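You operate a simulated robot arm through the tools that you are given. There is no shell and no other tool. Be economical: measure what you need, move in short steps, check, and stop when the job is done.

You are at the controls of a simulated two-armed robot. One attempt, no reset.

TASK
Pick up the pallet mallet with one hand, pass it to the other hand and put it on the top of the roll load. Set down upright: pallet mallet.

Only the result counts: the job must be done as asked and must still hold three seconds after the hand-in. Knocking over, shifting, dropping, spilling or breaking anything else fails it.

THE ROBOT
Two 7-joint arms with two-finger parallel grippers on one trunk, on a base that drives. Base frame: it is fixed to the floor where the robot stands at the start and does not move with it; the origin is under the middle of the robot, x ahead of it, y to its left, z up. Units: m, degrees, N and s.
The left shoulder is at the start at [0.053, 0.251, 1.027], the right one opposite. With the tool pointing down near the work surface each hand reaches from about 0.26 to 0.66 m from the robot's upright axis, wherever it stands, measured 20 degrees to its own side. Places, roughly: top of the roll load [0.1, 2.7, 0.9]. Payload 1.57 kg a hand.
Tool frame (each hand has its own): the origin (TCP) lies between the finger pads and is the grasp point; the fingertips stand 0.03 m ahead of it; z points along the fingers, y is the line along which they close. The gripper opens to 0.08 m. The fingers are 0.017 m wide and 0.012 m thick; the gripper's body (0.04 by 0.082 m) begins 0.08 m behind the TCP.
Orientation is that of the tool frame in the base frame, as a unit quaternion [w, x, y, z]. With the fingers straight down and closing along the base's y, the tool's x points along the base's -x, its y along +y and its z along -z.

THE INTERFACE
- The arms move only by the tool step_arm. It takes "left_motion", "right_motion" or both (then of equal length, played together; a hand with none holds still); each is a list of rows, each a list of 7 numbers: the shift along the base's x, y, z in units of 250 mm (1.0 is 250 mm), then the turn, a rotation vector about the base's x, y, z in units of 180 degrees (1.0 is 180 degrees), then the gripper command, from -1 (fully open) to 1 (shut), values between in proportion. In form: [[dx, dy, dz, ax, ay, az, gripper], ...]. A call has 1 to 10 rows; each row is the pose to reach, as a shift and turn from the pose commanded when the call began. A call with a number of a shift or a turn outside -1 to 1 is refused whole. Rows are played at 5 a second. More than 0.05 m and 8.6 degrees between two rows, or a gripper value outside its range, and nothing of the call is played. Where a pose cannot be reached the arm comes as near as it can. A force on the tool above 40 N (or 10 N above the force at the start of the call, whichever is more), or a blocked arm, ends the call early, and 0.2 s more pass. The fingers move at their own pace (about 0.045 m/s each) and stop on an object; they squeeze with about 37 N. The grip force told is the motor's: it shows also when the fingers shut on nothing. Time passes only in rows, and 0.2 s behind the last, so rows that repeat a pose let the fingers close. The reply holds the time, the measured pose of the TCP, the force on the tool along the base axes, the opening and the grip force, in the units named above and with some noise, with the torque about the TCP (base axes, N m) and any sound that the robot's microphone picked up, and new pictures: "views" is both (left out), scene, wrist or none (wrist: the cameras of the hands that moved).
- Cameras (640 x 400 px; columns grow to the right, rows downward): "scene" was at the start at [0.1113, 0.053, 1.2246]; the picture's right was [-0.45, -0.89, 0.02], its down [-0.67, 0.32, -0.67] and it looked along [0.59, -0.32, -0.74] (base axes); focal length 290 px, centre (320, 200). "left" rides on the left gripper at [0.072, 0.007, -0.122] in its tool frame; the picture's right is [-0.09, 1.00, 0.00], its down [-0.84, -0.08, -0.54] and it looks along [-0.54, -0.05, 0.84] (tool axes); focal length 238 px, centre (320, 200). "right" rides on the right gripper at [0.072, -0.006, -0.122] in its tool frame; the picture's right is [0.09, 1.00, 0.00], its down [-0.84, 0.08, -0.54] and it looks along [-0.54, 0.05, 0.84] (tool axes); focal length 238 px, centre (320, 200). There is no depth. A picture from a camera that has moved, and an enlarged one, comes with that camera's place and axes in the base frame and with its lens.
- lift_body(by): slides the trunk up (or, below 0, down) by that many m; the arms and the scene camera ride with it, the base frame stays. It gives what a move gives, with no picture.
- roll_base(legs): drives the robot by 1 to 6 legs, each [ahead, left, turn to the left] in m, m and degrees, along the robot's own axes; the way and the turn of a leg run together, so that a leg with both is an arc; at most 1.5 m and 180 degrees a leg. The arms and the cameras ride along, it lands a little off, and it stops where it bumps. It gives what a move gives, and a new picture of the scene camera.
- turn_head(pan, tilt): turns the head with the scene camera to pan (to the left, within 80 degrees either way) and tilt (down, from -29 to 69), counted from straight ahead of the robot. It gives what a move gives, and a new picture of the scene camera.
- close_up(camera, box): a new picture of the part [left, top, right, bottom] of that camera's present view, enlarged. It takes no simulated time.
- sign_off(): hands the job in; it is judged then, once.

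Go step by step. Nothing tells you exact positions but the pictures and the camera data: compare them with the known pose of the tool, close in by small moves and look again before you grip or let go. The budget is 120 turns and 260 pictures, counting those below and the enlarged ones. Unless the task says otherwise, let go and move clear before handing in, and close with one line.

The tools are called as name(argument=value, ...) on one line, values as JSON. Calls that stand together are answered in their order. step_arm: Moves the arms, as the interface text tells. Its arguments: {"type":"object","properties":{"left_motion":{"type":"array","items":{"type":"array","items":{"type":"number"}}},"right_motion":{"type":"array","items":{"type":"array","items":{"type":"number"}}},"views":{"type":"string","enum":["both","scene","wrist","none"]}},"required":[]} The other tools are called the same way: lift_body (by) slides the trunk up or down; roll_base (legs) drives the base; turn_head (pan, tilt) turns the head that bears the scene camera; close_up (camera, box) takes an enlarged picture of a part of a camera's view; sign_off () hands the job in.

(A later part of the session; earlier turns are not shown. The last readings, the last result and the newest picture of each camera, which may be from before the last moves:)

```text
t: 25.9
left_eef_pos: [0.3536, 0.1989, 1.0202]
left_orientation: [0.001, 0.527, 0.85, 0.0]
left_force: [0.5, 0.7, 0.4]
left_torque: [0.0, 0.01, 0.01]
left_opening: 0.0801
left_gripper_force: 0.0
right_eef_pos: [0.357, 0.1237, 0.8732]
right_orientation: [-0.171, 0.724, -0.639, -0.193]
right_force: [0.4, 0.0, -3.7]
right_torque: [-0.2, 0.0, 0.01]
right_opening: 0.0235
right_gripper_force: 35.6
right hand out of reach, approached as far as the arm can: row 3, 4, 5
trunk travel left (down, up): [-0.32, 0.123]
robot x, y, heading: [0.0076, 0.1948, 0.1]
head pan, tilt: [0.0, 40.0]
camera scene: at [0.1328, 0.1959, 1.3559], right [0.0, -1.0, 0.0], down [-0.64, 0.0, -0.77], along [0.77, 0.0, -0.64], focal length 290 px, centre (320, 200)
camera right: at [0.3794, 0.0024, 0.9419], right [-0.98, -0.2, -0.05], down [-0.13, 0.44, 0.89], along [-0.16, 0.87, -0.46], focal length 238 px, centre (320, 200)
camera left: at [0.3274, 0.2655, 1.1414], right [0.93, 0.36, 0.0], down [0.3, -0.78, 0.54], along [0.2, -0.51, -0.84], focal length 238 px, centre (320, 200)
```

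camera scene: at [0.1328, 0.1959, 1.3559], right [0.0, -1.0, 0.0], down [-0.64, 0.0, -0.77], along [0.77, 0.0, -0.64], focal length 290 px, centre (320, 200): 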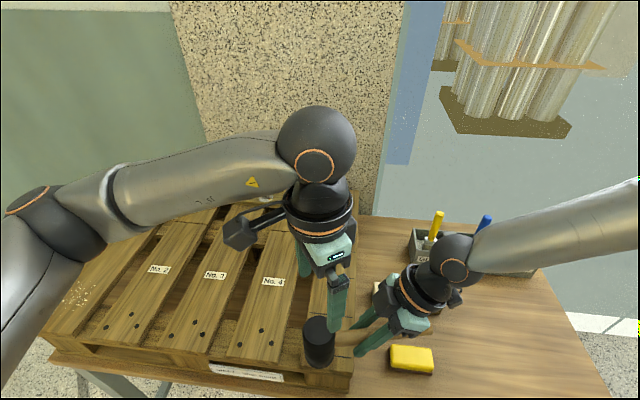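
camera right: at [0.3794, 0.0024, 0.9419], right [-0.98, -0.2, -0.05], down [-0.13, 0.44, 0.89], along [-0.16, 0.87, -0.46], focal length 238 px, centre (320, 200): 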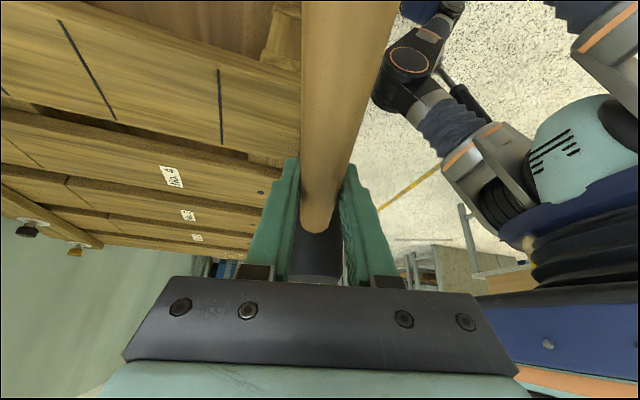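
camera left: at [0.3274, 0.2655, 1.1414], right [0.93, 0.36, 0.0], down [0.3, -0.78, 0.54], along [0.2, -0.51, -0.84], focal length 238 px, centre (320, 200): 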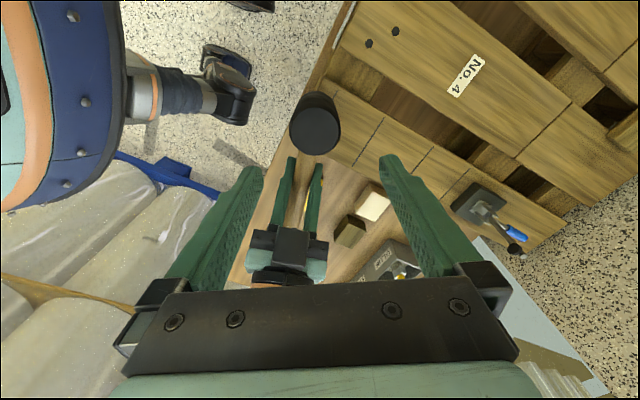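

Now both poses are well within reach. The head is at about (0.349, 0.199), top at z 0.918, so I lower the left hand over it.

step_arm(left_motion=[[-0.018, 0, -0.12, 0, 0, 0, -1], [-0.018, 0, -0.24, 0, 0, 0, -1], [-0.018, 0, -0.24, 0, 0, 0, -1]])

```text
t: 26.8
left_eef_pos: [0.3504, 0.2007, 0.9595]
left_orientation: [0.001, 0.527, 0.85, 0.001]
left_force: [0.5, 0.7, 0.1]
left_torque: [-0.03, 0.01, 0.0]
left_opening: 0.0799
left_gripper_force: 0.0
right_eef_pos: [0.3562, 0.1237, 0.8734]
right_orientation: [-0.171, 0.725, -0.638, -0.194]
right_force: [1.0, -0.2, -4.2]
right_torque: [-0.24, 0.0, -0.02]
right_opening: 0.0233
right_gripper_force: 35.6
trunk travel left (down, up): [-0.32, 0.123]
robot x, y, heading: [0.0079, 0.1964, 0.4]
head pan, tilt: [0.0, 40.0]
camera scene: at [0.1328, 0.1959, 1.3559], right [0.0, -1.0, 0.0], down [-0.64, 0.0, -0.77], along [0.77, 0.0, -0.64], focal length 290 px, centre (320, 200)
camera left: at [0.3243, 0.2671, 1.0804], right [0.93, 0.36, 0.0], down [0.3, -0.78, 0.54], along [0.2, -0.51, -0.84], focal length 238 px, centre (320, 200)
```

scene: 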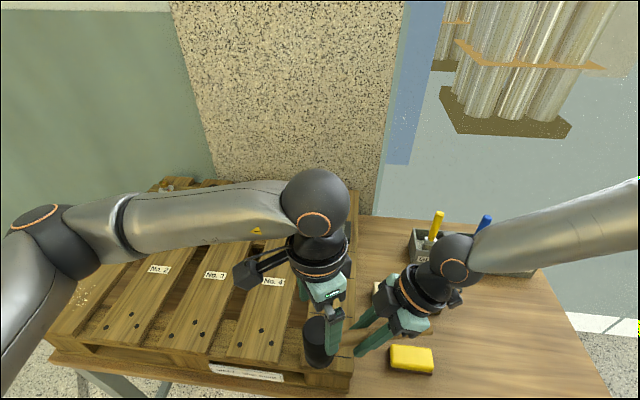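
left: 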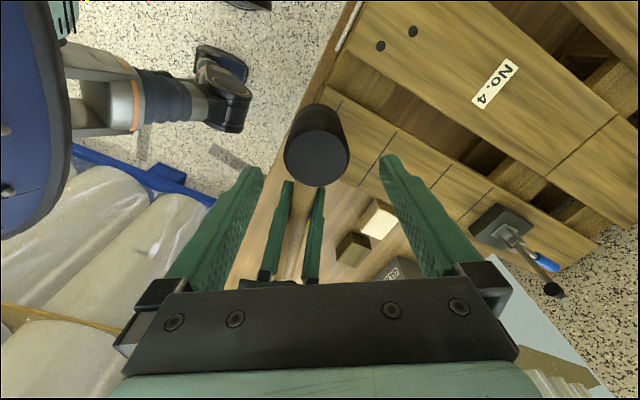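

Well centred. I go down the last 6 cm.

step_arm(left_motion=[[-0.008, 0, -0.08, 0, 0, 0, -1], [-0.008, 0, -0.16, 0, 0, 0, -1], [-0.008, 0, -0.235, 0, 0, 0, -1], [-0.008, 0, -0.235, 0, 0, 0, -1]])

close_up(camera="scene", box=[240, 240, 480, 390])

```text
t: 27.8
left_eef_pos: [0.348, 0.1991, 0.9004]
left_orientation: [0.001, 0.527, 0.85, 0.001]
left_force: [0.6, -1.1, 1.0]
left_torque: [0.04, 0.0, -0.01]
left_opening: 0.0802
left_gripper_force: 0.0
right_eef_pos: [0.3577, 0.1239, 0.8725]
right_orientation: [-0.171, 0.725, -0.639, -0.194]
right_force: [0.4, -0.7, -3.5]
right_torque: [-0.25, -0.03, 0.0]
right_opening: 0.0235
right_gripper_force: 36.0
trunk travel left (down, up): [-0.32, 0.123]
robot x, y, heading: [0.0049, 0.1921, 0.0]
head pan, tilt: [0.0, 40.0]
camera scene: at [0.1328, 0.1959, 1.3559], right [0.0, -1.0, 0.0], down [-0.64, 0.0, -0.77], along [0.77, 0.0, -0.64], focal length 290 px, centre (320, 200)
camera left: at [0.3226, 0.2657, 1.0207], right [0.93, 0.36, 0.0], down [0.3, -0.78, 0.54], along [0.2, -0.51, -0.84], focal length 238 px, centre (320, 200)
```

scene: 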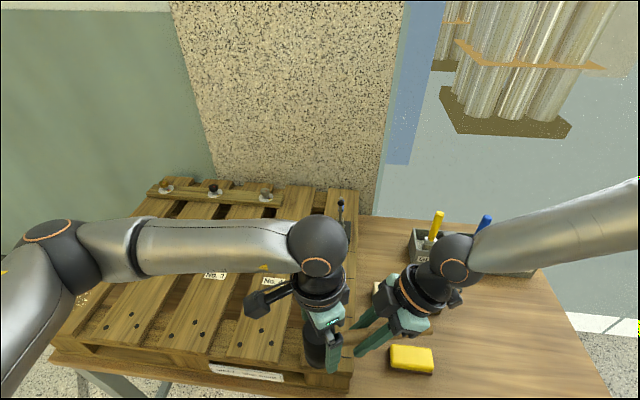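
left: 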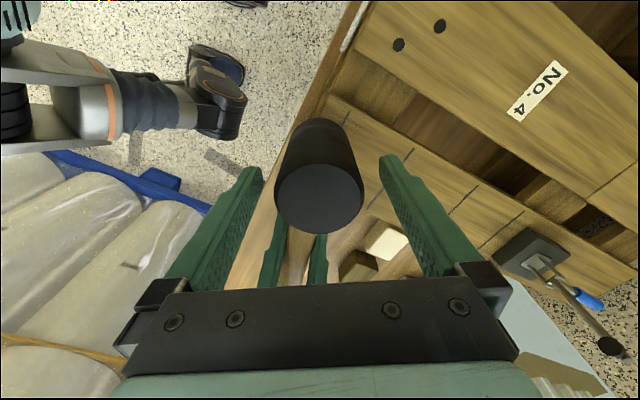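

```text
2.67 times, centred on (360, 315) of scene
camera zoom: at [0.1328, 0.1959, 1.3559], right [0.0, -1.0, 0.0], down [-0.64, 0.0, -0.77], along [0.77, 0.0, -0.64], focal length 772 px, centre (213, -107)
```

zoom: 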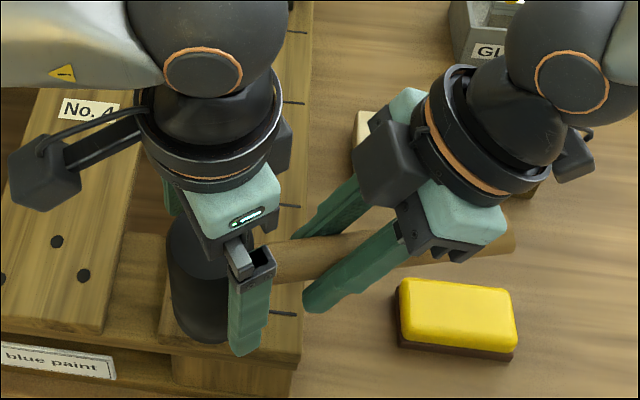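

The left fingers straddle the head with no contact on the handle. I close the left gripper on the head.

step_arm(left_motion=[[0, 0, 0, 0, 0, 0, 0], [0, 0, 0, 0, 0, 0, 0.5], [0, 0, 0, 0, 0, 0, 1], [0, 0, 0, 0, 0, 0, 1], [0, 0, 0, 0, 0, 0, 1]], views="wrist")

```text
t: 28.9
left_eef_pos: [0.347, 0.1994, 0.8992]
left_orientation: [0.001, 0.528, 0.849, -0.001]
left_force: [-0.8, -0.4, 0.5]
left_torque: [-0.24, 0.03, -0.08]
left_opening: 0.0506
left_gripper_force: 37.1
right_eef_pos: [0.3575, 0.1238, 0.8731]
right_orientation: [-0.172, 0.724, -0.639, -0.194]
right_force: [1.0, -0.7, -2.6]
right_torque: [-0.03, -0.09, -0.05]
right_opening: 0.0237
right_gripper_force: 36.4
trunk travel left (down, up): [-0.32, 0.123]
robot x, y, heading: [0.0084, 0.1948, -0.1]
head pan, tilt: [0.0, 40.0]
camera left: at [0.3225, 0.2657, 1.0209], right [0.93, 0.36, 0.0], down [0.3, -0.78, 0.54], along [0.2, -0.51, -0.84], focal length 238 px, centre (320, 200)
```

left: 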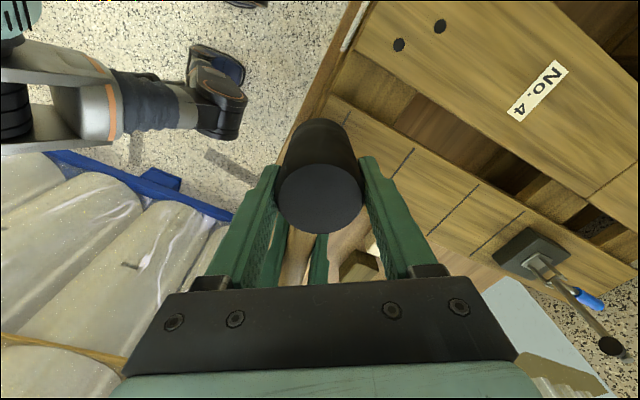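

The left hand holds the head. I open the right hand and draw it back along its own axis.

step_arm(right_motion=[[0, 0, 0, 0, 0, 0, 0], [0, 0, 0, 0, 0, 0, -1], [0, 0, 0, 0, 0, 0, -1], [0, 0, 0, 0, 0, 0, -1], [0.01, -0.08, 0.138, 0, 0, 0, -1], [0.02, -0.16, 0.277, 0, 0, 0, -1], [0.03, -0.238, 0.415, 0, 0, 0, -1], [0.03, -0.4, 0.5, 0, 0, 0, -1], [0.03, -0.55, 0.5, 0, 0, 0, -1]])

```text
t: 30.9
left_eef_pos: [0.3483, 0.1994, 0.8995]
left_orientation: [0.001, 0.527, 0.85, 0.001]
left_force: [0.3, -0.1, -0.1]
left_torque: [0.0, 0.02, -0.03]
left_opening: 0.0507
left_gripper_force: 36.7
right_eef_pos: [0.3628, -0.0147, 1.0002]
right_orientation: [-0.171, 0.725, -0.638, -0.194]
right_force: [0.6, 0.1, 0.5]
right_torque: [0.02, 0.01, 0.01]
right_opening: 0.08
right_gripper_force: 0.1
trunk travel left (down, up): [-0.32, 0.123]
robot x, y, heading: [0.0096, 0.1927, 0.2]
head pan, tilt: [0.0, 40.0]
camera scene: at [0.1327, 0.1955, 1.3559], right [0.0, -1.0, 0.0], down [-0.64, 0.0, -0.77], along [0.77, 0.0, -0.64], focal length 290 px, centre (320, 200)
camera right: at [0.3858, -0.1357, 1.0696], right [-0.98, -0.2, -0.05], down [-0.13, 0.44, 0.89], along [-0.16, 0.87, -0.46], focal length 238 px, centre (320, 200)
```

scene: 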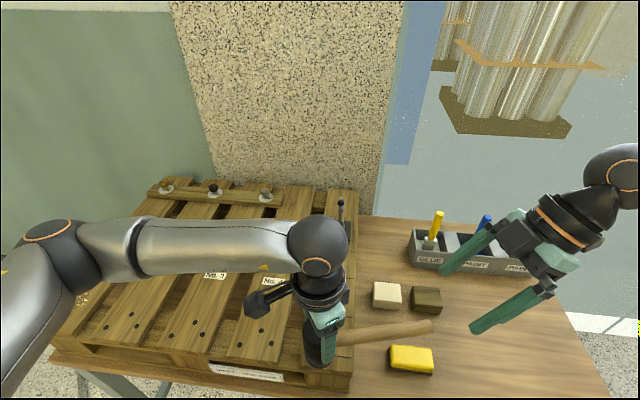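
right: 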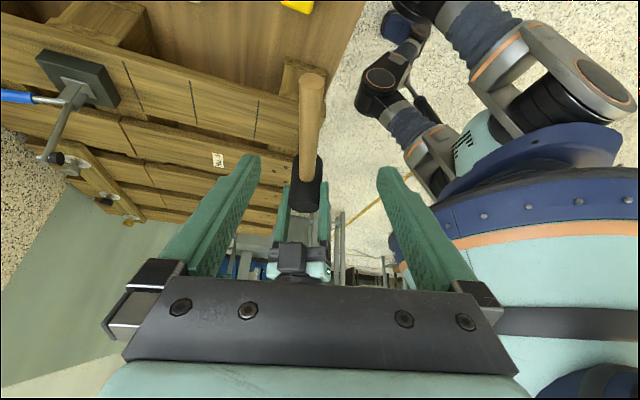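

The right hand is clear and the mallet stays in the left hand. I raise the left hand and check its load and view.

step_arm(left_motion=[[0, 0, 0.1, 0, 0, 0, 1], [0, 0, 0.2, 0, 0, 0, 1], [0, 0, 0.3, 0, 0, 0, 1], [0, 0, 0.3, 0, 0, 0, 1]])

```text
t: 31.9
left_eef_pos: [0.3478, 0.1997, 0.9763]
left_orientation: [0.001, 0.527, 0.85, -0.001]
left_force: [0.4, -0.6, -3.0]
left_torque: [0.01, 0.0, -0.02]
left_opening: 0.0505
left_gripper_force: 36.8
right_eef_pos: [0.3644, -0.0144, 1.0001]
right_orientation: [-0.172, 0.724, -0.638, -0.195]
right_force: [-0.1, 0.3, 0.0]
right_torque: [-0.01, 0.0, 0.01]
right_opening: 0.0798
right_gripper_force: 0.1
trunk travel left (down, up): [-0.32, 0.123]
robot x, y, heading: [0.0096, 0.1955, 0.3]
head pan, tilt: [0.0, 40.0]
camera scene: at [0.1329, 0.196, 1.3559], right [0.0, -1.0, 0.0], down [-0.64, 0.0, -0.77], along [0.77, 0.0, -0.64], focal length 290 px, centre (320, 200)
camera left: at [0.3212, 0.2658, 1.0964], right [0.93, 0.36, 0.0], down [0.3, -0.78, 0.54], along [0.2, -0.51, -0.84], focal length 238 px, centre (320, 200)
```

scene: 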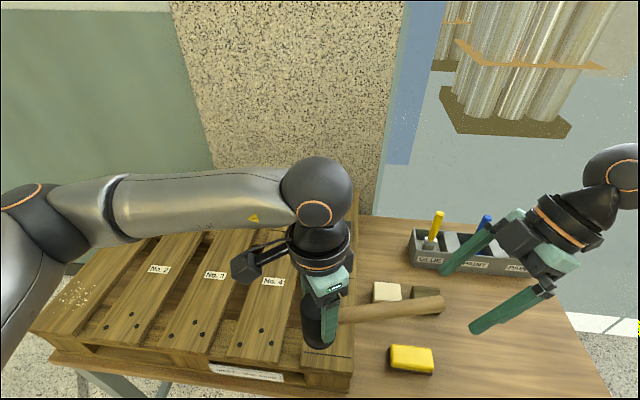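
left: 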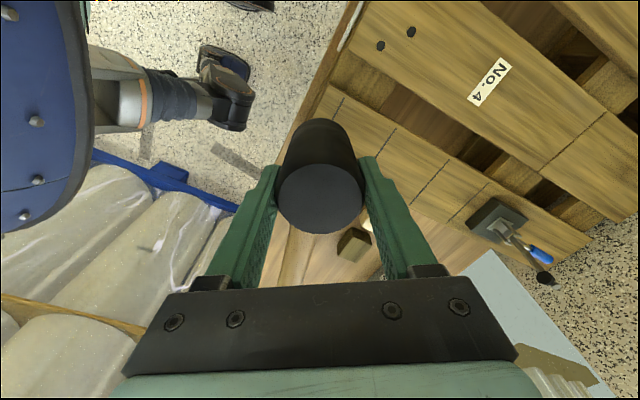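

The mallet now hangs from the left hand with its full weight. Next I look towards the roll load on the left to plan the drive.

turn_head(pan=80, tilt=25)

close_up(camera="scene", box=[140, 0, 440, 190])

```text
t: 33.5
left_eef_pos: [0.3475, 0.1983, 0.9753]
left_orientation: [0.001, 0.527, 0.85, 0.0]
left_force: [-0.3, 0.9, -3.0]
left_torque: [-0.02, -0.03, -0.01]
left_opening: 0.0507
left_gripper_force: 36.8
right_eef_pos: [0.363, -0.014, 1.0006]
right_orientation: [-0.171, 0.724, -0.639, -0.195]
right_force: [0.2, 0.6, 0.2]
right_torque: [0.0, 0.01, 0.01]
right_opening: 0.08
right_gripper_force: 0.0
trunk travel left (down, up): [-0.32, 0.123]
robot x, y, heading: [0.0047, 0.1966, 0.3]
head pan, tilt: [80.0, 25.0]
camera scene: at [0.0635, 0.2864, 1.3792], right [0.99, -0.17, 0.0], down [-0.07, -0.42, -0.91], along [0.15, 0.89, -0.42], focal length 290 px, centre (320, 200)
```

scene: 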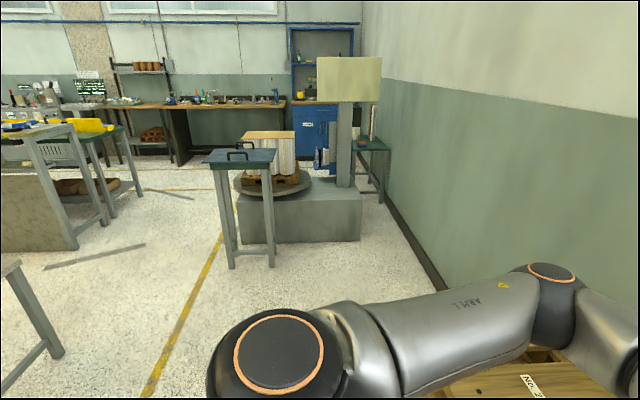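

```text
2.11 times, centred on (290, 95) of scene
camera zoom: at [0.0635, 0.2864, 1.3792], right [0.99, -0.17, 0.0], down [-0.07, -0.42, -0.91], along [0.15, 0.89, -0.42], focal length 610 px, centre (383, 421)
```

zoom: 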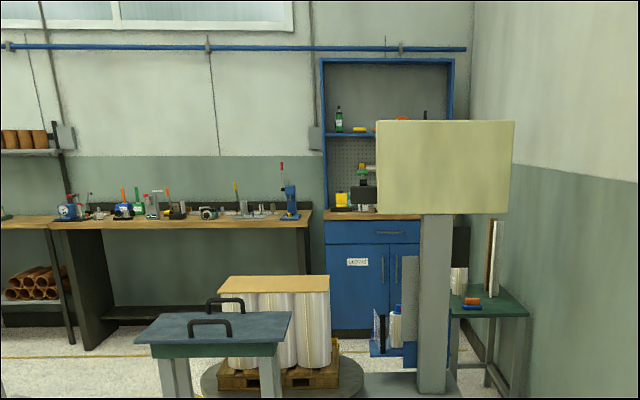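

The roll load (rolls on a pallet with a wooden sheet on top) stands on the wrapper turntable. A small tray table is in front of it on the left, and the floor in front on the right is free. I sidestep away from the rolls, turn left to face it and then approach.

roll_base(legs=[[-0.15, 0.6, 0], [0, 0, 90]])

turn_head(pan=-10, tilt=25)

```text
t: 40.8
left_eef_pos: [-0.152, 1.1297, 0.9743]
left_orientation: [0.001, -0.233, 0.973, 0.001]
left_force: [0.2, 0.1, -3.5]
left_torque: [-0.02, 0.04, 0.02]
left_opening: 0.0503
left_gripper_force: 37.1
right_eef_pos: [0.0613, 1.1501, 1.0008]
right_orientation: [0.018, 0.964, 0.064, -0.258]
right_force: [-0.9, 0.4, -0.2]
right_torque: [-0.01, -0.05, 0.02]
right_opening: 0.08
right_gripper_force: 0.1
trunk travel left (down, up): [-0.32, 0.123]
robot x, y, heading: [-0.1476, 0.7919, 91.0]
head pan, tilt: [80.0, 25.0]
camera scene: at [-0.2358, 0.8462, 1.3792], right [0.16, 0.99, 0.0], down [0.42, -0.07, -0.91], along [-0.89, 0.15, -0.42], focal length 290 px, centre (320, 200)
```

scene: 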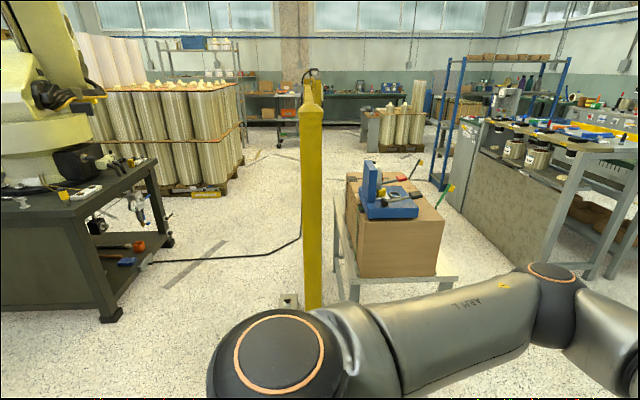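

```text
t: 42.4
left_eef_pos: [-0.1512, 1.1305, 0.9746]
left_orientation: [0.0, -0.232, 0.973, 0.002]
left_force: [0.7, -0.4, -2.4]
left_torque: [-0.02, 0.07, 0.02]
left_opening: 0.0505
left_gripper_force: 37.1
right_eef_pos: [0.0622, 1.1496, 0.9985]
right_orientation: [0.018, 0.964, 0.065, -0.258]
right_force: [-0.9, 0.4, -0.2]
right_torque: [0.0, 0.02, -0.03]
right_opening: 0.0799
right_gripper_force: 0.2
trunk travel left (down, up): [-0.32, 0.123]
robot x, y, heading: [-0.1375, 0.7939, 90.6]
head pan, tilt: [-10.0, 25.0]
camera scene: at [-0.13, 0.9223, 1.3792], right [0.99, -0.16, 0.0], down [-0.07, -0.42, -0.91], along [0.15, 0.89, -0.42], focal length 290 px, centre (320, 200)
```

scene: 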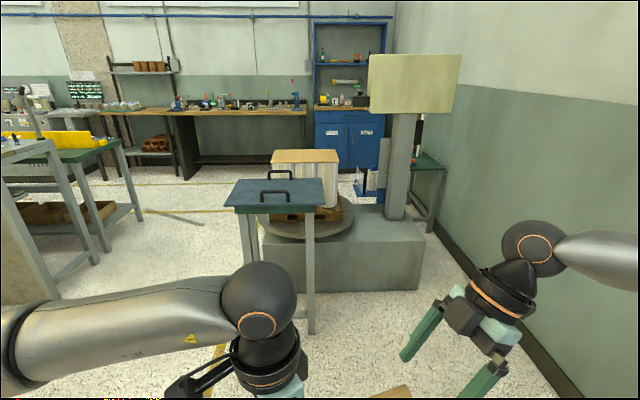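

The way is clear: the machine front is at y ≈ 2.35 and the tray table's right leg is at about (0.01, 2.09). I take a closer look at the load before approaching.

close_up(camera="scene", box=[210, 130, 370, 230])

roll_base(legs=[[0, -0.53, 0], [0.75, 0, 0]])

```text
4.00 times, centred on (290, 180) of scene
camera zoom: at [-0.13, 0.9223, 1.3792], right [0.99, -0.16, 0.0], down [-0.07, -0.42, -0.91], along [0.15, 0.89, -0.42], focal length 1158 px, centre (440, 280)
```

zoom: 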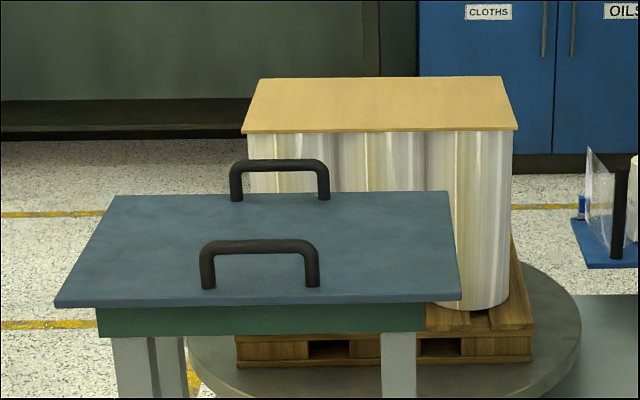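

```text
t: 44.5
left_eef_pos: [0.1116, 1.1362, 0.9749]
left_orientation: [0.003, -0.228, 0.974, 0.0]
left_force: [-0.6, 0.1, -3.0]
left_torque: [0.02, 0.04, -0.01]
left_opening: 0.0504
left_gripper_force: 36.6
right_eef_pos: [0.3236, 1.1548, 0.9997]
right_orientation: [0.017, 0.964, 0.061, -0.259]
right_force: [-1.1, 0.2, 0.3]
right_torque: [-0.01, -0.05, 0.01]
right_opening: 0.08
right_gripper_force: 0.1
trunk travel left (down, up): [-0.32, 0.123]
robot x, y, heading: [0.1162, 0.7945, 90.6]
head pan, tilt: [-10.0, 25.0]
stopped in leg 1: the robot was blocked; the commanded pose is now the measured one
camera scene: at [0.1292, 0.9278, 1.3792], right [0.99, -0.17, 0.0], down [-0.07, -0.42, -0.91], along [0.15, 0.89, -0.42], focal length 290 px, centre (320, 200)
```

scene: 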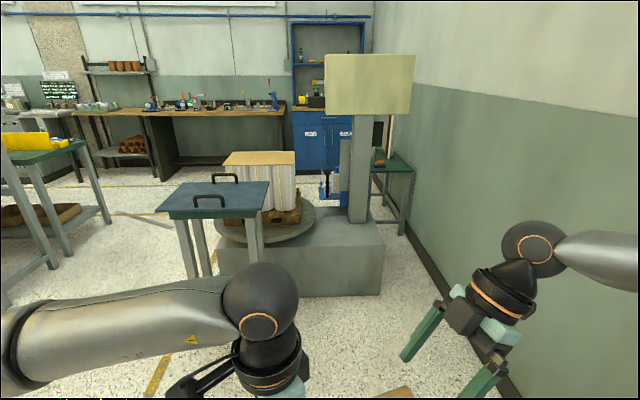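

The base stopped against the table beside it, at low speed. I back off to the left, go forward past the table and then move right.

roll_base(legs=[[0, 0.1, 0], [0.75, 0, 0]])

turn_head(pan=-80, tilt=40)

```text
t: 49.2
left_eef_pos: [0.0023, 1.8758, 0.9755]
left_orientation: [0.002, -0.23, 0.973, 0.0]
left_force: [-0.6, 0.8, -3.6]
left_torque: [-0.04, 0.03, -0.03]
left_opening: 0.0501
left_gripper_force: 37.3
right_eef_pos: [0.2149, 1.8965, 0.9988]
right_orientation: [0.018, 0.964, 0.064, -0.258]
right_force: [1.3, 0.0, -0.5]
right_torque: [0.02, 0.0, 0.01]
right_opening: 0.08
right_gripper_force: 0.0
trunk travel left (down, up): [-0.32, 0.123]
robot x, y, heading: [0.0051, 1.5394, 90.7]
head pan, tilt: [-10.0, 25.0]
camera scene: at [0.0221, 1.6697, 1.3792], right [0.99, -0.16, 0.0], down [-0.07, -0.42, -0.91], along [0.15, 0.89, -0.42], focal length 290 px, centre (320, 200)
```

scene: 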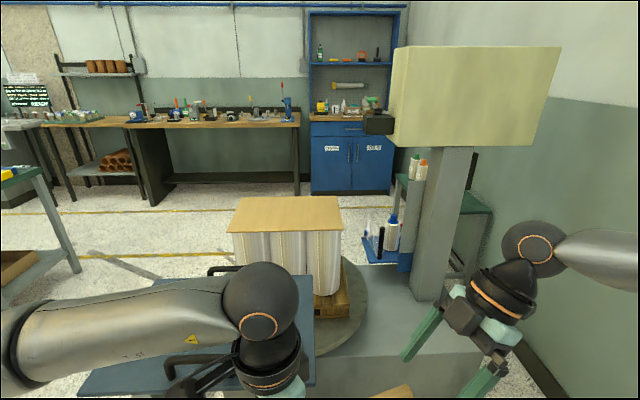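

```text
t: 50.6
left_eef_pos: [0.0022, 1.876, 0.9749]
left_orientation: [0.002, -0.23, 0.973, -0.001]
left_force: [-0.5, 0.1, -3.5]
left_torque: [0.01, 0.04, 0.05]
left_opening: 0.0503
left_gripper_force: 36.7
right_eef_pos: [0.2138, 1.896, 0.9987]
right_orientation: [0.017, 0.964, 0.063, -0.259]
right_force: [0.0, -0.3, 0.2]
right_torque: [0.02, -0.03, -0.02]
right_opening: 0.0799
right_gripper_force: 0.0
trunk travel left (down, up): [-0.32, 0.123]
robot x, y, heading: [0.0078, 1.5321, 90.8]
head pan, tilt: [-80.0, 40.0]
camera scene: at [0.0907, 1.5943, 1.3559], right [0.19, -0.98, 0.0], down [-0.63, -0.12, -0.77], along [0.75, 0.14, -0.64], focal length 290 px, centre (320, 200)
```

scene: 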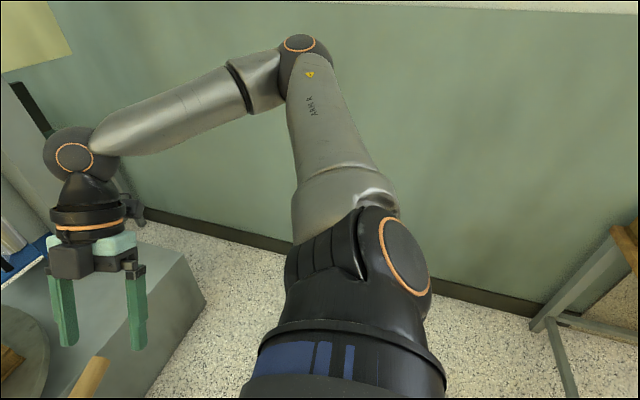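

The sheet corners triangulate to about (-0.14, 2.53), (0.23, 2.48), (0.29, 2.77) and (-0.12, 2.82), at z ≈ 0.877. I drive to about (0.36, 2.0), right of the tray table.

roll_base(legs=[[0, -0.36, 0], [0.4, 0, 0]])

turn_head(pan=30, tilt=50)

```text
t: 55.0
left_eef_pos: [0.3653, 2.2777, 0.9748]
left_orientation: [0.002, -0.224, 0.974, 0.001]
left_force: [0.5, 0.7, -3.5]
left_torque: [-0.04, 0.01, -0.01]
left_opening: 0.0503
left_gripper_force: 37.0
right_eef_pos: [0.5781, 2.2966, 0.999]
right_orientation: [0.018, 0.964, 0.059, -0.259]
right_force: [-0.4, 0.8, 0.1]
right_torque: [-0.02, 0.0, 0.0]
right_opening: 0.0801
right_gripper_force: 0.1
trunk travel left (down, up): [-0.32, 0.123]
robot x, y, heading: [0.3691, 1.9398, 90.1]
head pan, tilt: [-80.0, 40.0]
camera scene: at [0.4512, 1.9952, 1.3559], right [0.18, -0.98, 0.0], down [-0.63, -0.11, -0.77], along [0.75, 0.14, -0.64], focal length 290 px, centre (320, 200)
```

scene: 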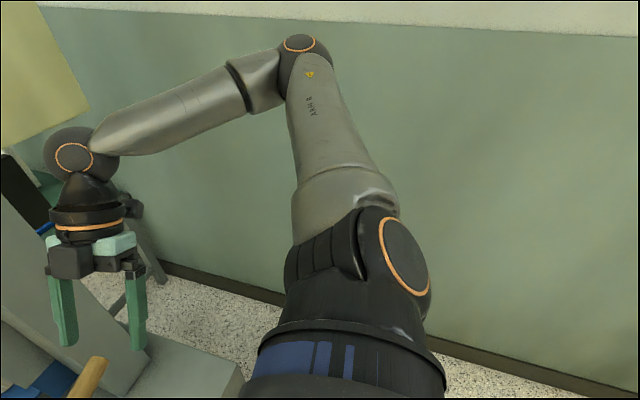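

```text
t: 56.9
left_eef_pos: [0.3658, 2.2782, 0.9751]
left_orientation: [0.001, -0.225, 0.974, 0.0]
left_force: [0.2, -0.1, -3.9]
left_torque: [0.0, 0.02, -0.01]
left_opening: 0.0501
left_gripper_force: 37.4
right_eef_pos: [0.5777, 2.296, 0.9989]
right_orientation: [0.018, 0.964, 0.059, -0.259]
right_force: [-1.0, 0.7, -0.5]
right_torque: [0.02, -0.01, -0.02]
right_opening: 0.0801
right_gripper_force: 0.1
trunk travel left (down, up): [-0.32, 0.123]
robot x, y, heading: [0.3695, 1.936, 90.1]
head pan, tilt: [30.0, 50.0]
camera scene: at [0.3288, 2.0463, 1.3417], right [0.86, 0.5, 0.0], down [0.38, -0.66, -0.64], along [-0.32, 0.56, -0.77], focal length 290 px, centre (320, 200)
```

scene: 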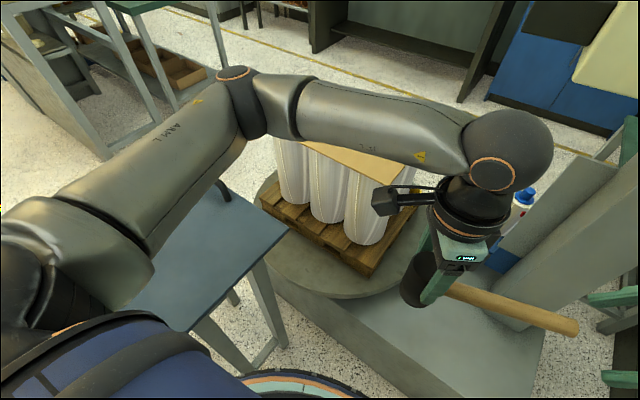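

I'm at (0.37, 1.94); 8 cm more brings the load well into the left hand's reach.

roll_base(legs=[[0.09, 0, 0]])

```text
t: 58.0
left_eef_pos: [0.3671, 2.3679, 0.9748]
left_orientation: [0.002, -0.224, 0.975, 0.0]
left_force: [-0.5, 0.1, -3.5]
left_torque: [-0.02, -0.02, -0.02]
left_opening: 0.0498
left_gripper_force: 37.0
right_eef_pos: [0.5786, 2.3847, 0.9983]
right_orientation: [0.018, 0.964, 0.057, -0.259]
right_force: [0.5, -0.8, -0.5]
right_torque: [-0.04, 0.02, 0.02]
right_opening: 0.0801
right_gripper_force: 0.1
trunk travel left (down, up): [-0.32, 0.123]
robot x, y, heading: [0.3655, 2.0298, 90.0]
head pan, tilt: [30.0, 50.0]
camera scene: at [0.3288, 2.1364, 1.3416], right [0.87, 0.5, 0.0], down [0.38, -0.66, -0.64], along [-0.32, 0.56, -0.77], focal length 290 px, centre (320, 200)
```

scene: 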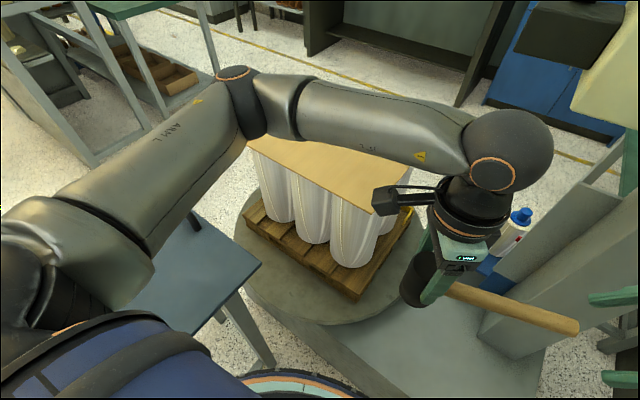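

Now I bring the mallet leftwards and up over the near edge of the sheet, turning it gradually.

step_arm(left_motion=[[-0.16, 0, 0, 0, 0, 0, 1], [-0.32, 0.05, 0.08, 0, 0, 0, 1], [-0.48, 0.1, 0.16, 0, 0, 0.03, 1], [-0.64, 0.2, 0.2, 0, 0, 0.06, 1], [-0.8, 0.3, 0.2, 0, 0, 0.09, 1], [-0.9, 0.4, 0.2, 0, 0, 0.12, 1], [-0.9, 0.4, 0.2, 0, 0, 0.12, 1]])

```text
t: 59.6
left_eef_pos: [0.1408, 2.4658, 1.0239]
left_orientation: [0.0, -0.404, 0.915, 0.001]
left_force: [-1.2, -0.6, -3.9]
left_torque: [-0.02, 0.05, 0.0]
left_opening: 0.0503
left_gripper_force: 36.6
right_eef_pos: [0.5784, 2.3851, 0.999]
right_orientation: [0.016, 0.964, 0.059, -0.258]
right_force: [0.3, -1.0, -0.5]
right_torque: [-0.01, -0.01, 0.0]
right_opening: 0.08
right_gripper_force: 0.1
trunk travel left (down, up): [-0.32, 0.123]
robot x, y, heading: [0.3647, 2.0264, 89.9]
head pan, tilt: [30.0, 50.0]
camera scene: at [0.3287, 2.1354, 1.3417], right [0.87, 0.5, 0.0], down [0.38, -0.66, -0.64], along [-0.32, 0.56, -0.77], focal length 290 px, centre (320, 200)
camera left: at [0.0872, 2.4167, 1.1449], right [-0.67, 0.74, 0.0], down [0.62, 0.56, 0.54], along [0.4, 0.37, -0.84], focal length 238 px, centre (320, 200)
```

scene: 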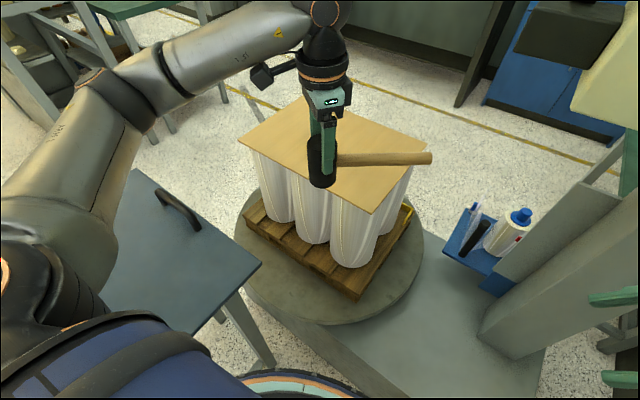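
left: 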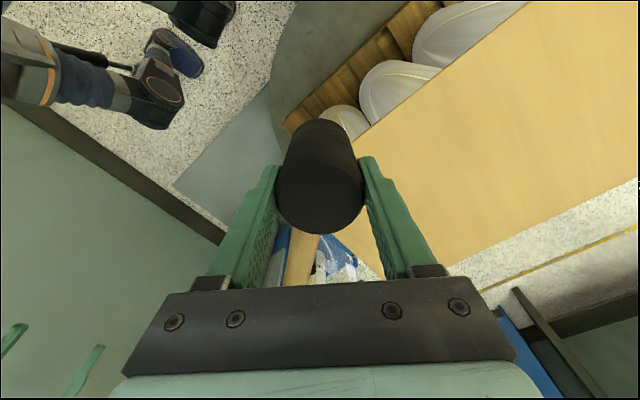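

The sheet position is confirmed. I move over it, to about (0.06, 2.61).

step_arm(left_motion=[[-0.08, 0.15, 0, 0, 0, 0.02, 1], [-0.16, 0.3, 0, 0, 0, 0.04, 1], [-0.24, 0.45, 0, 0, 0, 0.06, 1], [-0.32, 0.59, 0, 0, 0, 0.08, 1], [-0.32, 0.59, 0, 0, 0, 0.08, 1]])

```text
t: 60.8
left_eef_pos: [0.0337, 2.4923, 0.9915]
left_orientation: [-0.005, -0.516, 0.856, 0.017]
left_force: [0.5, -0.7, -3.8]
left_torque: [-0.01, -0.03, -0.01]
left_opening: 0.0503
left_gripper_force: 36.9
left hand out of reach, approached as far as the arm can: row 1, 2, 3, 4, 5
right_eef_pos: [0.5776, 2.3844, 0.9983]
right_orientation: [0.017, 0.964, 0.058, -0.258]
right_force: [-0.3, -0.7, 0.0]
right_torque: [-0.02, -0.02, 0.03]
right_opening: 0.0801
right_gripper_force: 0.1
trunk travel left (down, up): [-0.32, 0.123]
robot x, y, heading: [0.3665, 2.0286, 90.3]
head pan, tilt: [30.0, 50.0]
camera scene: at [0.3283, 2.1355, 1.3417], right [0.87, 0.5, 0.0], down [0.38, -0.66, -0.64], along [-0.32, 0.56, -0.77], focal length 290 px, centre (320, 200)
camera left: at [-0.0014, 2.427, 1.1113], right [-0.84, 0.55, 0.03], down [0.47, 0.69, 0.55], along [0.28, 0.47, -0.84], focal length 238 px, centre (320, 200)
```

scene: 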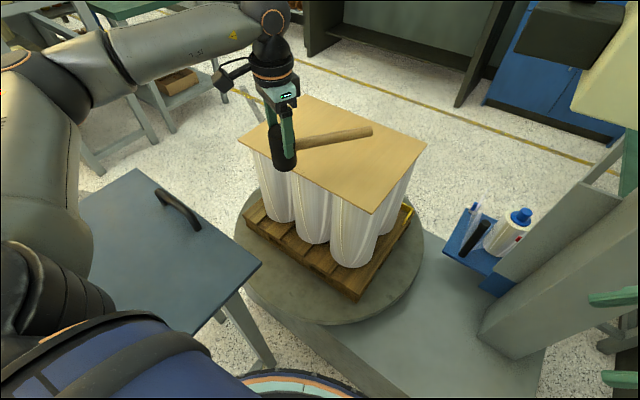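
left: 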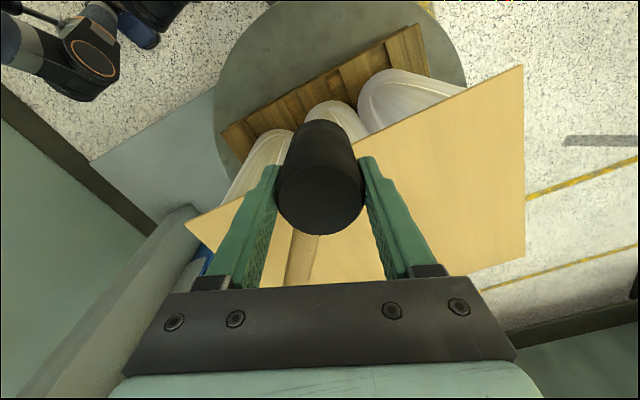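

The arm is at its reach limit at this height, so I raise the trunk by 0.1 m to extend further out and down.

lift_body(by=0.11)

step_arm(left_motion=[[0.02, 0.08, -0.06, 0, 0, 0, 1], [0.04, 0.16, -0.12, 0, 0, 0, 1], [0.06, 0.24, -0.18, 0, 0, 0, 1], [0.08, 0.32, -0.24, 0, 0, 0, 1], [0.1, 0.4, -0.28, 0, 0, 0, 1], [0.1, 0.4, -0.28, 0, 0, 0, 1]])

```text
t: 62.2
left_eef_pos: [0.0342, 2.4918, 1.1014]
left_orientation: [-0.006, -0.516, 0.856, 0.016]
left_force: [0.5, -0.3, -3.2]
left_torque: [-0.02, -0.01, -0.01]
left_opening: 0.05
left_gripper_force: 36.9
right_eef_pos: [0.5791, 2.3848, 1.1096]
right_orientation: [0.016, 0.964, 0.058, -0.258]
right_force: [0.2, 0.9, -0.3]
right_torque: [0.01, 0.02, -0.03]
right_opening: 0.0801
right_gripper_force: 0.0
trunk travel left (down, up): [-0.43, 0.013]
robot x, y, heading: [0.3676, 2.031, 90.1]
head pan, tilt: [30.0, 50.0]
```

```text
t: 63.6
left_eef_pos: [0.0576, 2.5204, 1.0377]
left_orientation: [-0.004, -0.516, 0.856, 0.017]
left_force: [0.3, 0.7, -4.4]
left_torque: [-0.02, 0.0, -0.03]
left_opening: 0.0502
left_gripper_force: 37.4
left hand out of reach, approached as far as the arm can: row 1, 2, 3, 4, 5, 6
right_eef_pos: [0.5784, 2.3838, 1.1101]
right_orientation: [0.014, 0.964, 0.057, -0.258]
right_force: [-0.7, -0.4, 0.7]
right_torque: [0.05, -0.02, 0.02]
right_opening: 0.08
right_gripper_force: 0.0
trunk travel left (down, up): [-0.43, 0.013]
robot x, y, heading: [0.3692, 2.0283, 90.0]
head pan, tilt: [30.0, 50.0]
camera scene: at [0.3278, 2.1338, 1.4519], right [0.87, 0.5, 0.0], down [0.38, -0.66, -0.64], along [-0.32, 0.56, -0.77], focal length 290 px, centre (320, 200)
camera left: at [0.0221, 2.4561, 1.1581], right [-0.84, 0.55, 0.03], down [0.47, 0.69, 0.55], along [0.28, 0.48, -0.84], focal length 238 px, centre (320, 200)
```

scene: 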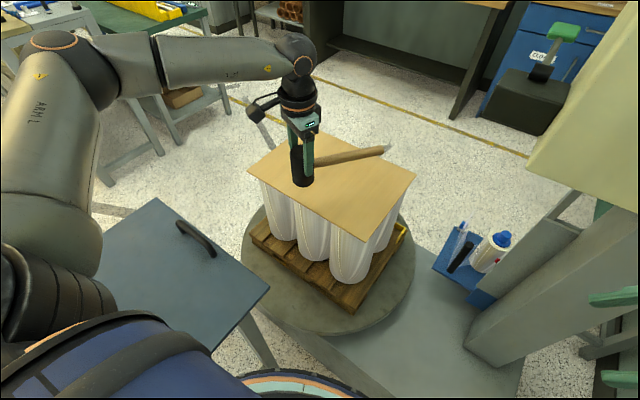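
left: 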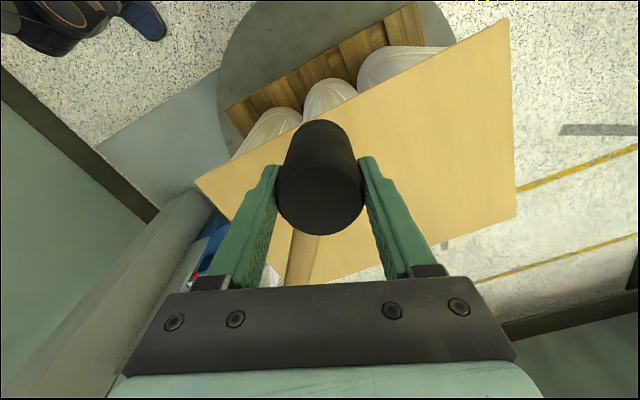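

The mallet is already over the edge of the sheet. I try further out at a lower height.

step_arm(left_motion=[[0, 0.05, -0.05, 0, 0, -0.02, 1], [0, 0.1, -0.1, 0, 0, -0.04, 1], [0, 0.15, -0.15, 0, 0, -0.06, 1], [0, 0.2, -0.2, 0, 0, -0.08, 1], [0, 0.2, -0.2, 0, 0, -0.08, 1]])

```text
t: 64.8
left_eef_pos: [0.0592, 2.5218, 1.0379]
left_orientation: [-0.005, -0.517, 0.856, 0.017]
left_force: [-0.9, 0.0, -3.4]
left_torque: [-0.01, 0.01, -0.02]
left_opening: 0.05
left_gripper_force: 37.1
left hand out of reach, approached as far as the arm can: row 1, 2, 3, 4, 5
right_eef_pos: [0.5781, 2.3849, 1.1092]
right_orientation: [0.016, 0.964, 0.057, -0.258]
right_force: [-0.1, 0.5, 0.0]
right_torque: [0.02, 0.01, 0.0]
right_opening: 0.0801
right_gripper_force: 0.1
trunk travel left (down, up): [-0.43, 0.013]
robot x, y, heading: [0.3673, 2.03, 90.0]
head pan, tilt: [30.0, 50.0]
camera scene: at [0.3286, 2.1356, 1.4517], right [0.87, 0.5, 0.0], down [0.38, -0.66, -0.64], along [-0.32, 0.56, -0.77], focal length 290 px, centre (320, 200)
camera left: at [0.0227, 2.4573, 1.158], right [-0.84, 0.55, 0.03], down [0.47, 0.69, 0.55], along [0.27, 0.47, -0.84], focal length 238 px, centre (320, 200)
```

scene: 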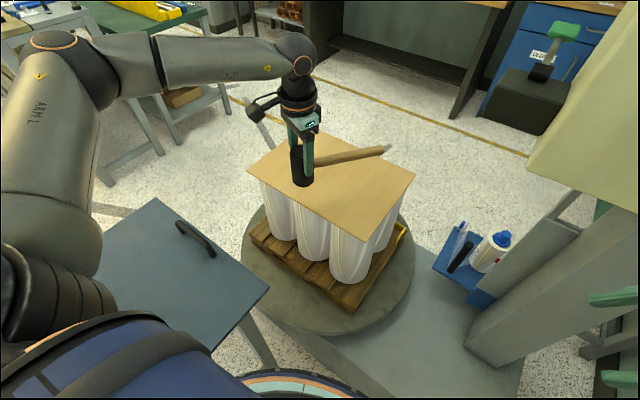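
left: 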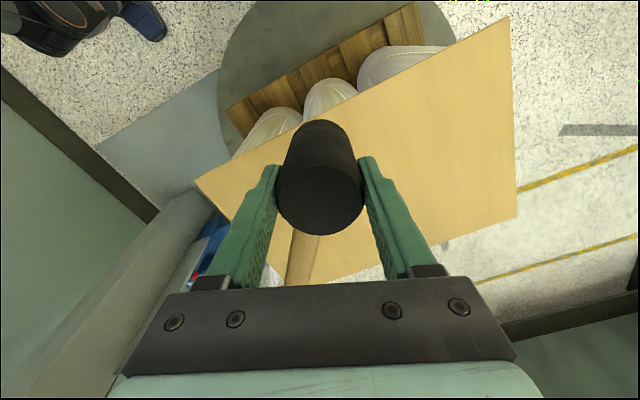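

That pose is at a joint limit. I step back to a more relaxed pose, to the right with the yaw undone, and then try going straight ahead.

step_arm(left_motion=[[0.1, -0.05, 0.05, 0, 0, -0.03, 1], [0.2, -0.1, 0.05, 0, 0, -0.06, 1], [0.3, -0.1, 0.05, 0, 0, -0.09, 1], [0.4, -0.1, 0, 0, 0, -0.12, 1], [0.4, 0, 0, 0, 0, -0.14, 1], [0.4, 0.1, 0, 0, 0, -0.14, 1], [0.4, 0.2, 0, 0, 0, -0.14, 1], [0.4, 0.2, 0, 0, 0, -0.14, 1]])

```text
t: 66.7
left_eef_pos: [0.1554, 2.4595, 1.0769]
left_orientation: [0.01, -0.334, 0.942, 0.026]
left_force: [0.3, 0.2, -5.1]
left_torque: [-0.02, 0.01, -0.01]
left_opening: 0.05
left_gripper_force: 37.5
left hand out of reach, approached as far as the arm can: row 3, 4, 5, 6, 7, 8
right_eef_pos: [0.5788, 2.3844, 1.1094]
right_orientation: [0.016, 0.964, 0.057, -0.258]
right_force: [0.8, 0.0, 0.5]
right_torque: [0.01, -0.02, -0.01]
right_opening: 0.0797
right_gripper_force: 0.1
trunk travel left (down, up): [-0.43, 0.013]
robot x, y, heading: [0.3678, 2.0277, 90.1]
head pan, tilt: [30.0, 50.0]
camera scene: at [0.3284, 2.1358, 1.4517], right [0.87, 0.5, 0.0], down [0.38, -0.66, -0.64], along [-0.32, 0.56, -0.77], focal length 290 px, centre (320, 200)
camera left: at [0.0947, 2.4115, 1.1967], right [-0.56, 0.83, 0.04], down [0.7, 0.44, 0.57], along [0.45, 0.35, -0.82], focal length 238 px, centre (320, 200)
```

scene: 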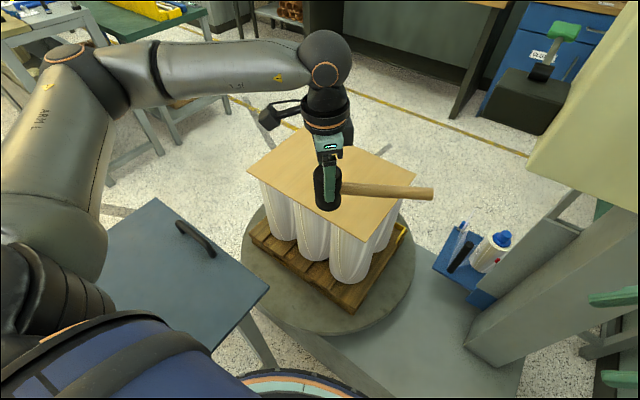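
left: 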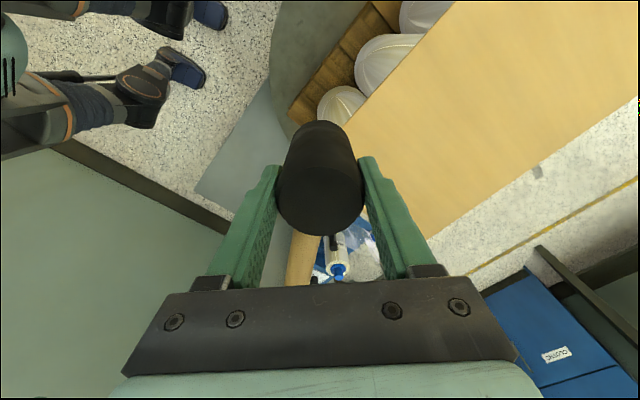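

Turning the hand clockwise seems to cost reach. I pull back a little, turn counter-clockwise to the natural hand direction (handle pointing away from me), and extend again.

step_arm(left_motion=[[0, -0.1, 0, 0, 0, 0.035, 1], [0, -0.2, 0, 0, 0, 0.075, 1], [0, -0.3, 0, 0, 0, 0.115, 1], [0, -0.3, 0, 0, 0, 0.155, 1], [0, -0.3, 0, 0, 0, 0.195, 1], [0, -0.3, 0, 0, 0, 0.235, 1], [0, -0.3, 0, 0, 0, 0.275, 1], [0, -0.3, 0, 0, 0, 0.29, 1], [0, -0.3, 0, 0, 0, 0.29, 1]])

```text
t: 68.7
left_eef_pos: [0.1594, 2.3864, 1.0749]
left_orientation: [-0.009, -0.702, 0.712, 0.014]
left_force: [0.3, -0.1, -3.5]
left_torque: [-0.03, -0.01, 0.01]
left_opening: 0.05
left_gripper_force: 36.8
right_eef_pos: [0.5782, 2.3832, 1.1095]
right_orientation: [0.017, 0.964, 0.058, -0.258]
right_force: [0.1, 0.2, 0.7]
right_torque: [0.01, 0.01, -0.02]
right_opening: 0.08
right_gripper_force: 0.1
trunk travel left (down, up): [-0.43, 0.013]
robot x, y, heading: [0.3646, 2.0305, 90.0]
head pan, tilt: [30.0, 50.0]
camera scene: at [0.3287, 2.1355, 1.4517], right [0.87, 0.5, 0.0], down [0.38, -0.66, -0.64], along [-0.32, 0.56, -0.77], focal length 290 px, centre (320, 200)
camera left: at [0.1558, 2.3128, 1.1958], right [-0.99, 0.1, 0.03], down [0.11, 0.83, 0.55], along [0.03, 0.55, -0.84], focal length 238 px, centre (320, 200)
```

scene: 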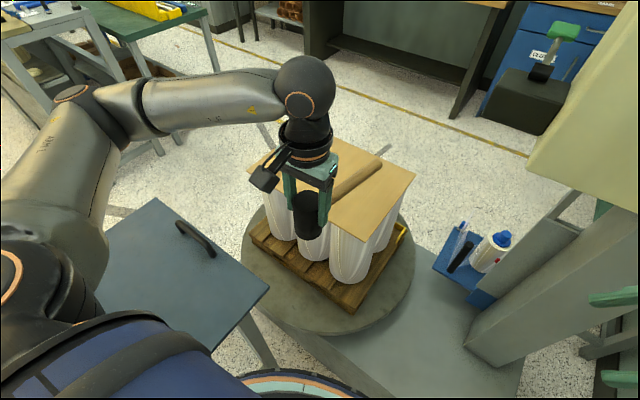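
left: 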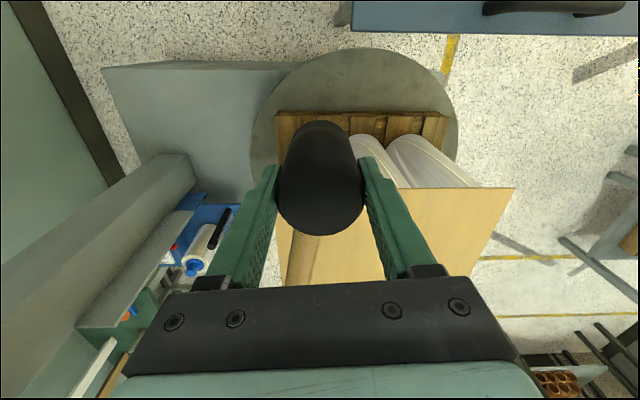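

That worked. Now I extend over the sheet and remove the small tilt.

step_arm(left_motion=[[-0.02, 0.15, 0, -0.0005, -0.002, 0, 1], [-0.05, 0.3, -0.05, -0.001, -0.004, 0, 1], [-0.08, 0.45, -0.1, -0.0014, -0.006, 0, 1], [-0.1, 0.6, -0.15, -0.0018, -0.008, 0, 1], [-0.12, 0.76, -0.2, -0.0022, -0.0103, 0, 1], [-0.12, 0.76, -0.2, -0.0022, -0.0103, 0, 1]])

```text
t: 70.0
left_eef_pos: [0.1279, 2.5771, 1.0265]
left_orientation: [0.001, -0.701, 0.713, 0.002]
left_force: [-0.8, 0.5, -3.8]
left_torque: [-0.02, 0.01, 0.03]
left_opening: 0.0502
left_gripper_force: 37.0
right_eef_pos: [0.5783, 2.3845, 1.1104]
right_orientation: [0.016, 0.964, 0.058, -0.258]
right_force: [0.3, 0.1, 0.2]
right_torque: [-0.01, 0.03, 0.0]
right_opening: 0.0801
right_gripper_force: 0.1
trunk travel left (down, up): [-0.43, 0.013]
robot x, y, heading: [0.3665, 2.0304, 90.3]
head pan, tilt: [30.0, 50.0]
camera scene: at [0.3285, 2.1351, 1.4518], right [0.87, 0.5, 0.0], down [0.38, -0.66, -0.64], along [-0.32, 0.56, -0.77], focal length 290 px, centre (320, 200)
camera left: at [0.1207, 2.504, 1.1475], right [-0.99, 0.11, 0.0], down [0.09, 0.83, 0.54], along [0.06, 0.54, -0.84], focal length 238 px, centre (320, 200)
```

scene: 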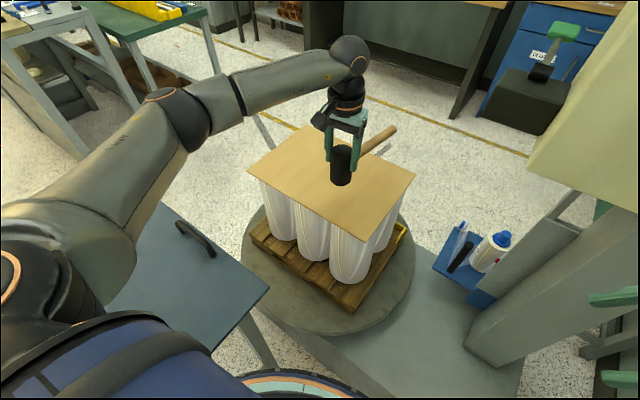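
left: 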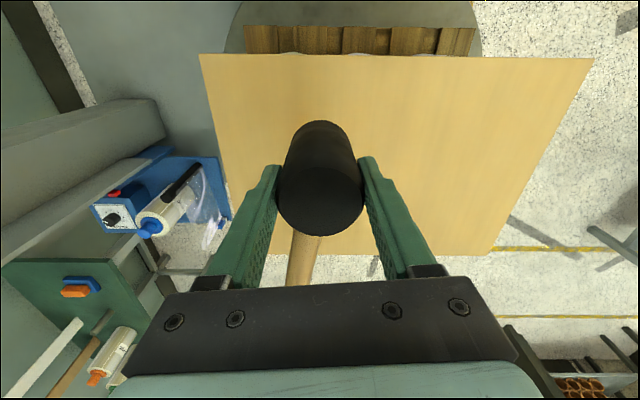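

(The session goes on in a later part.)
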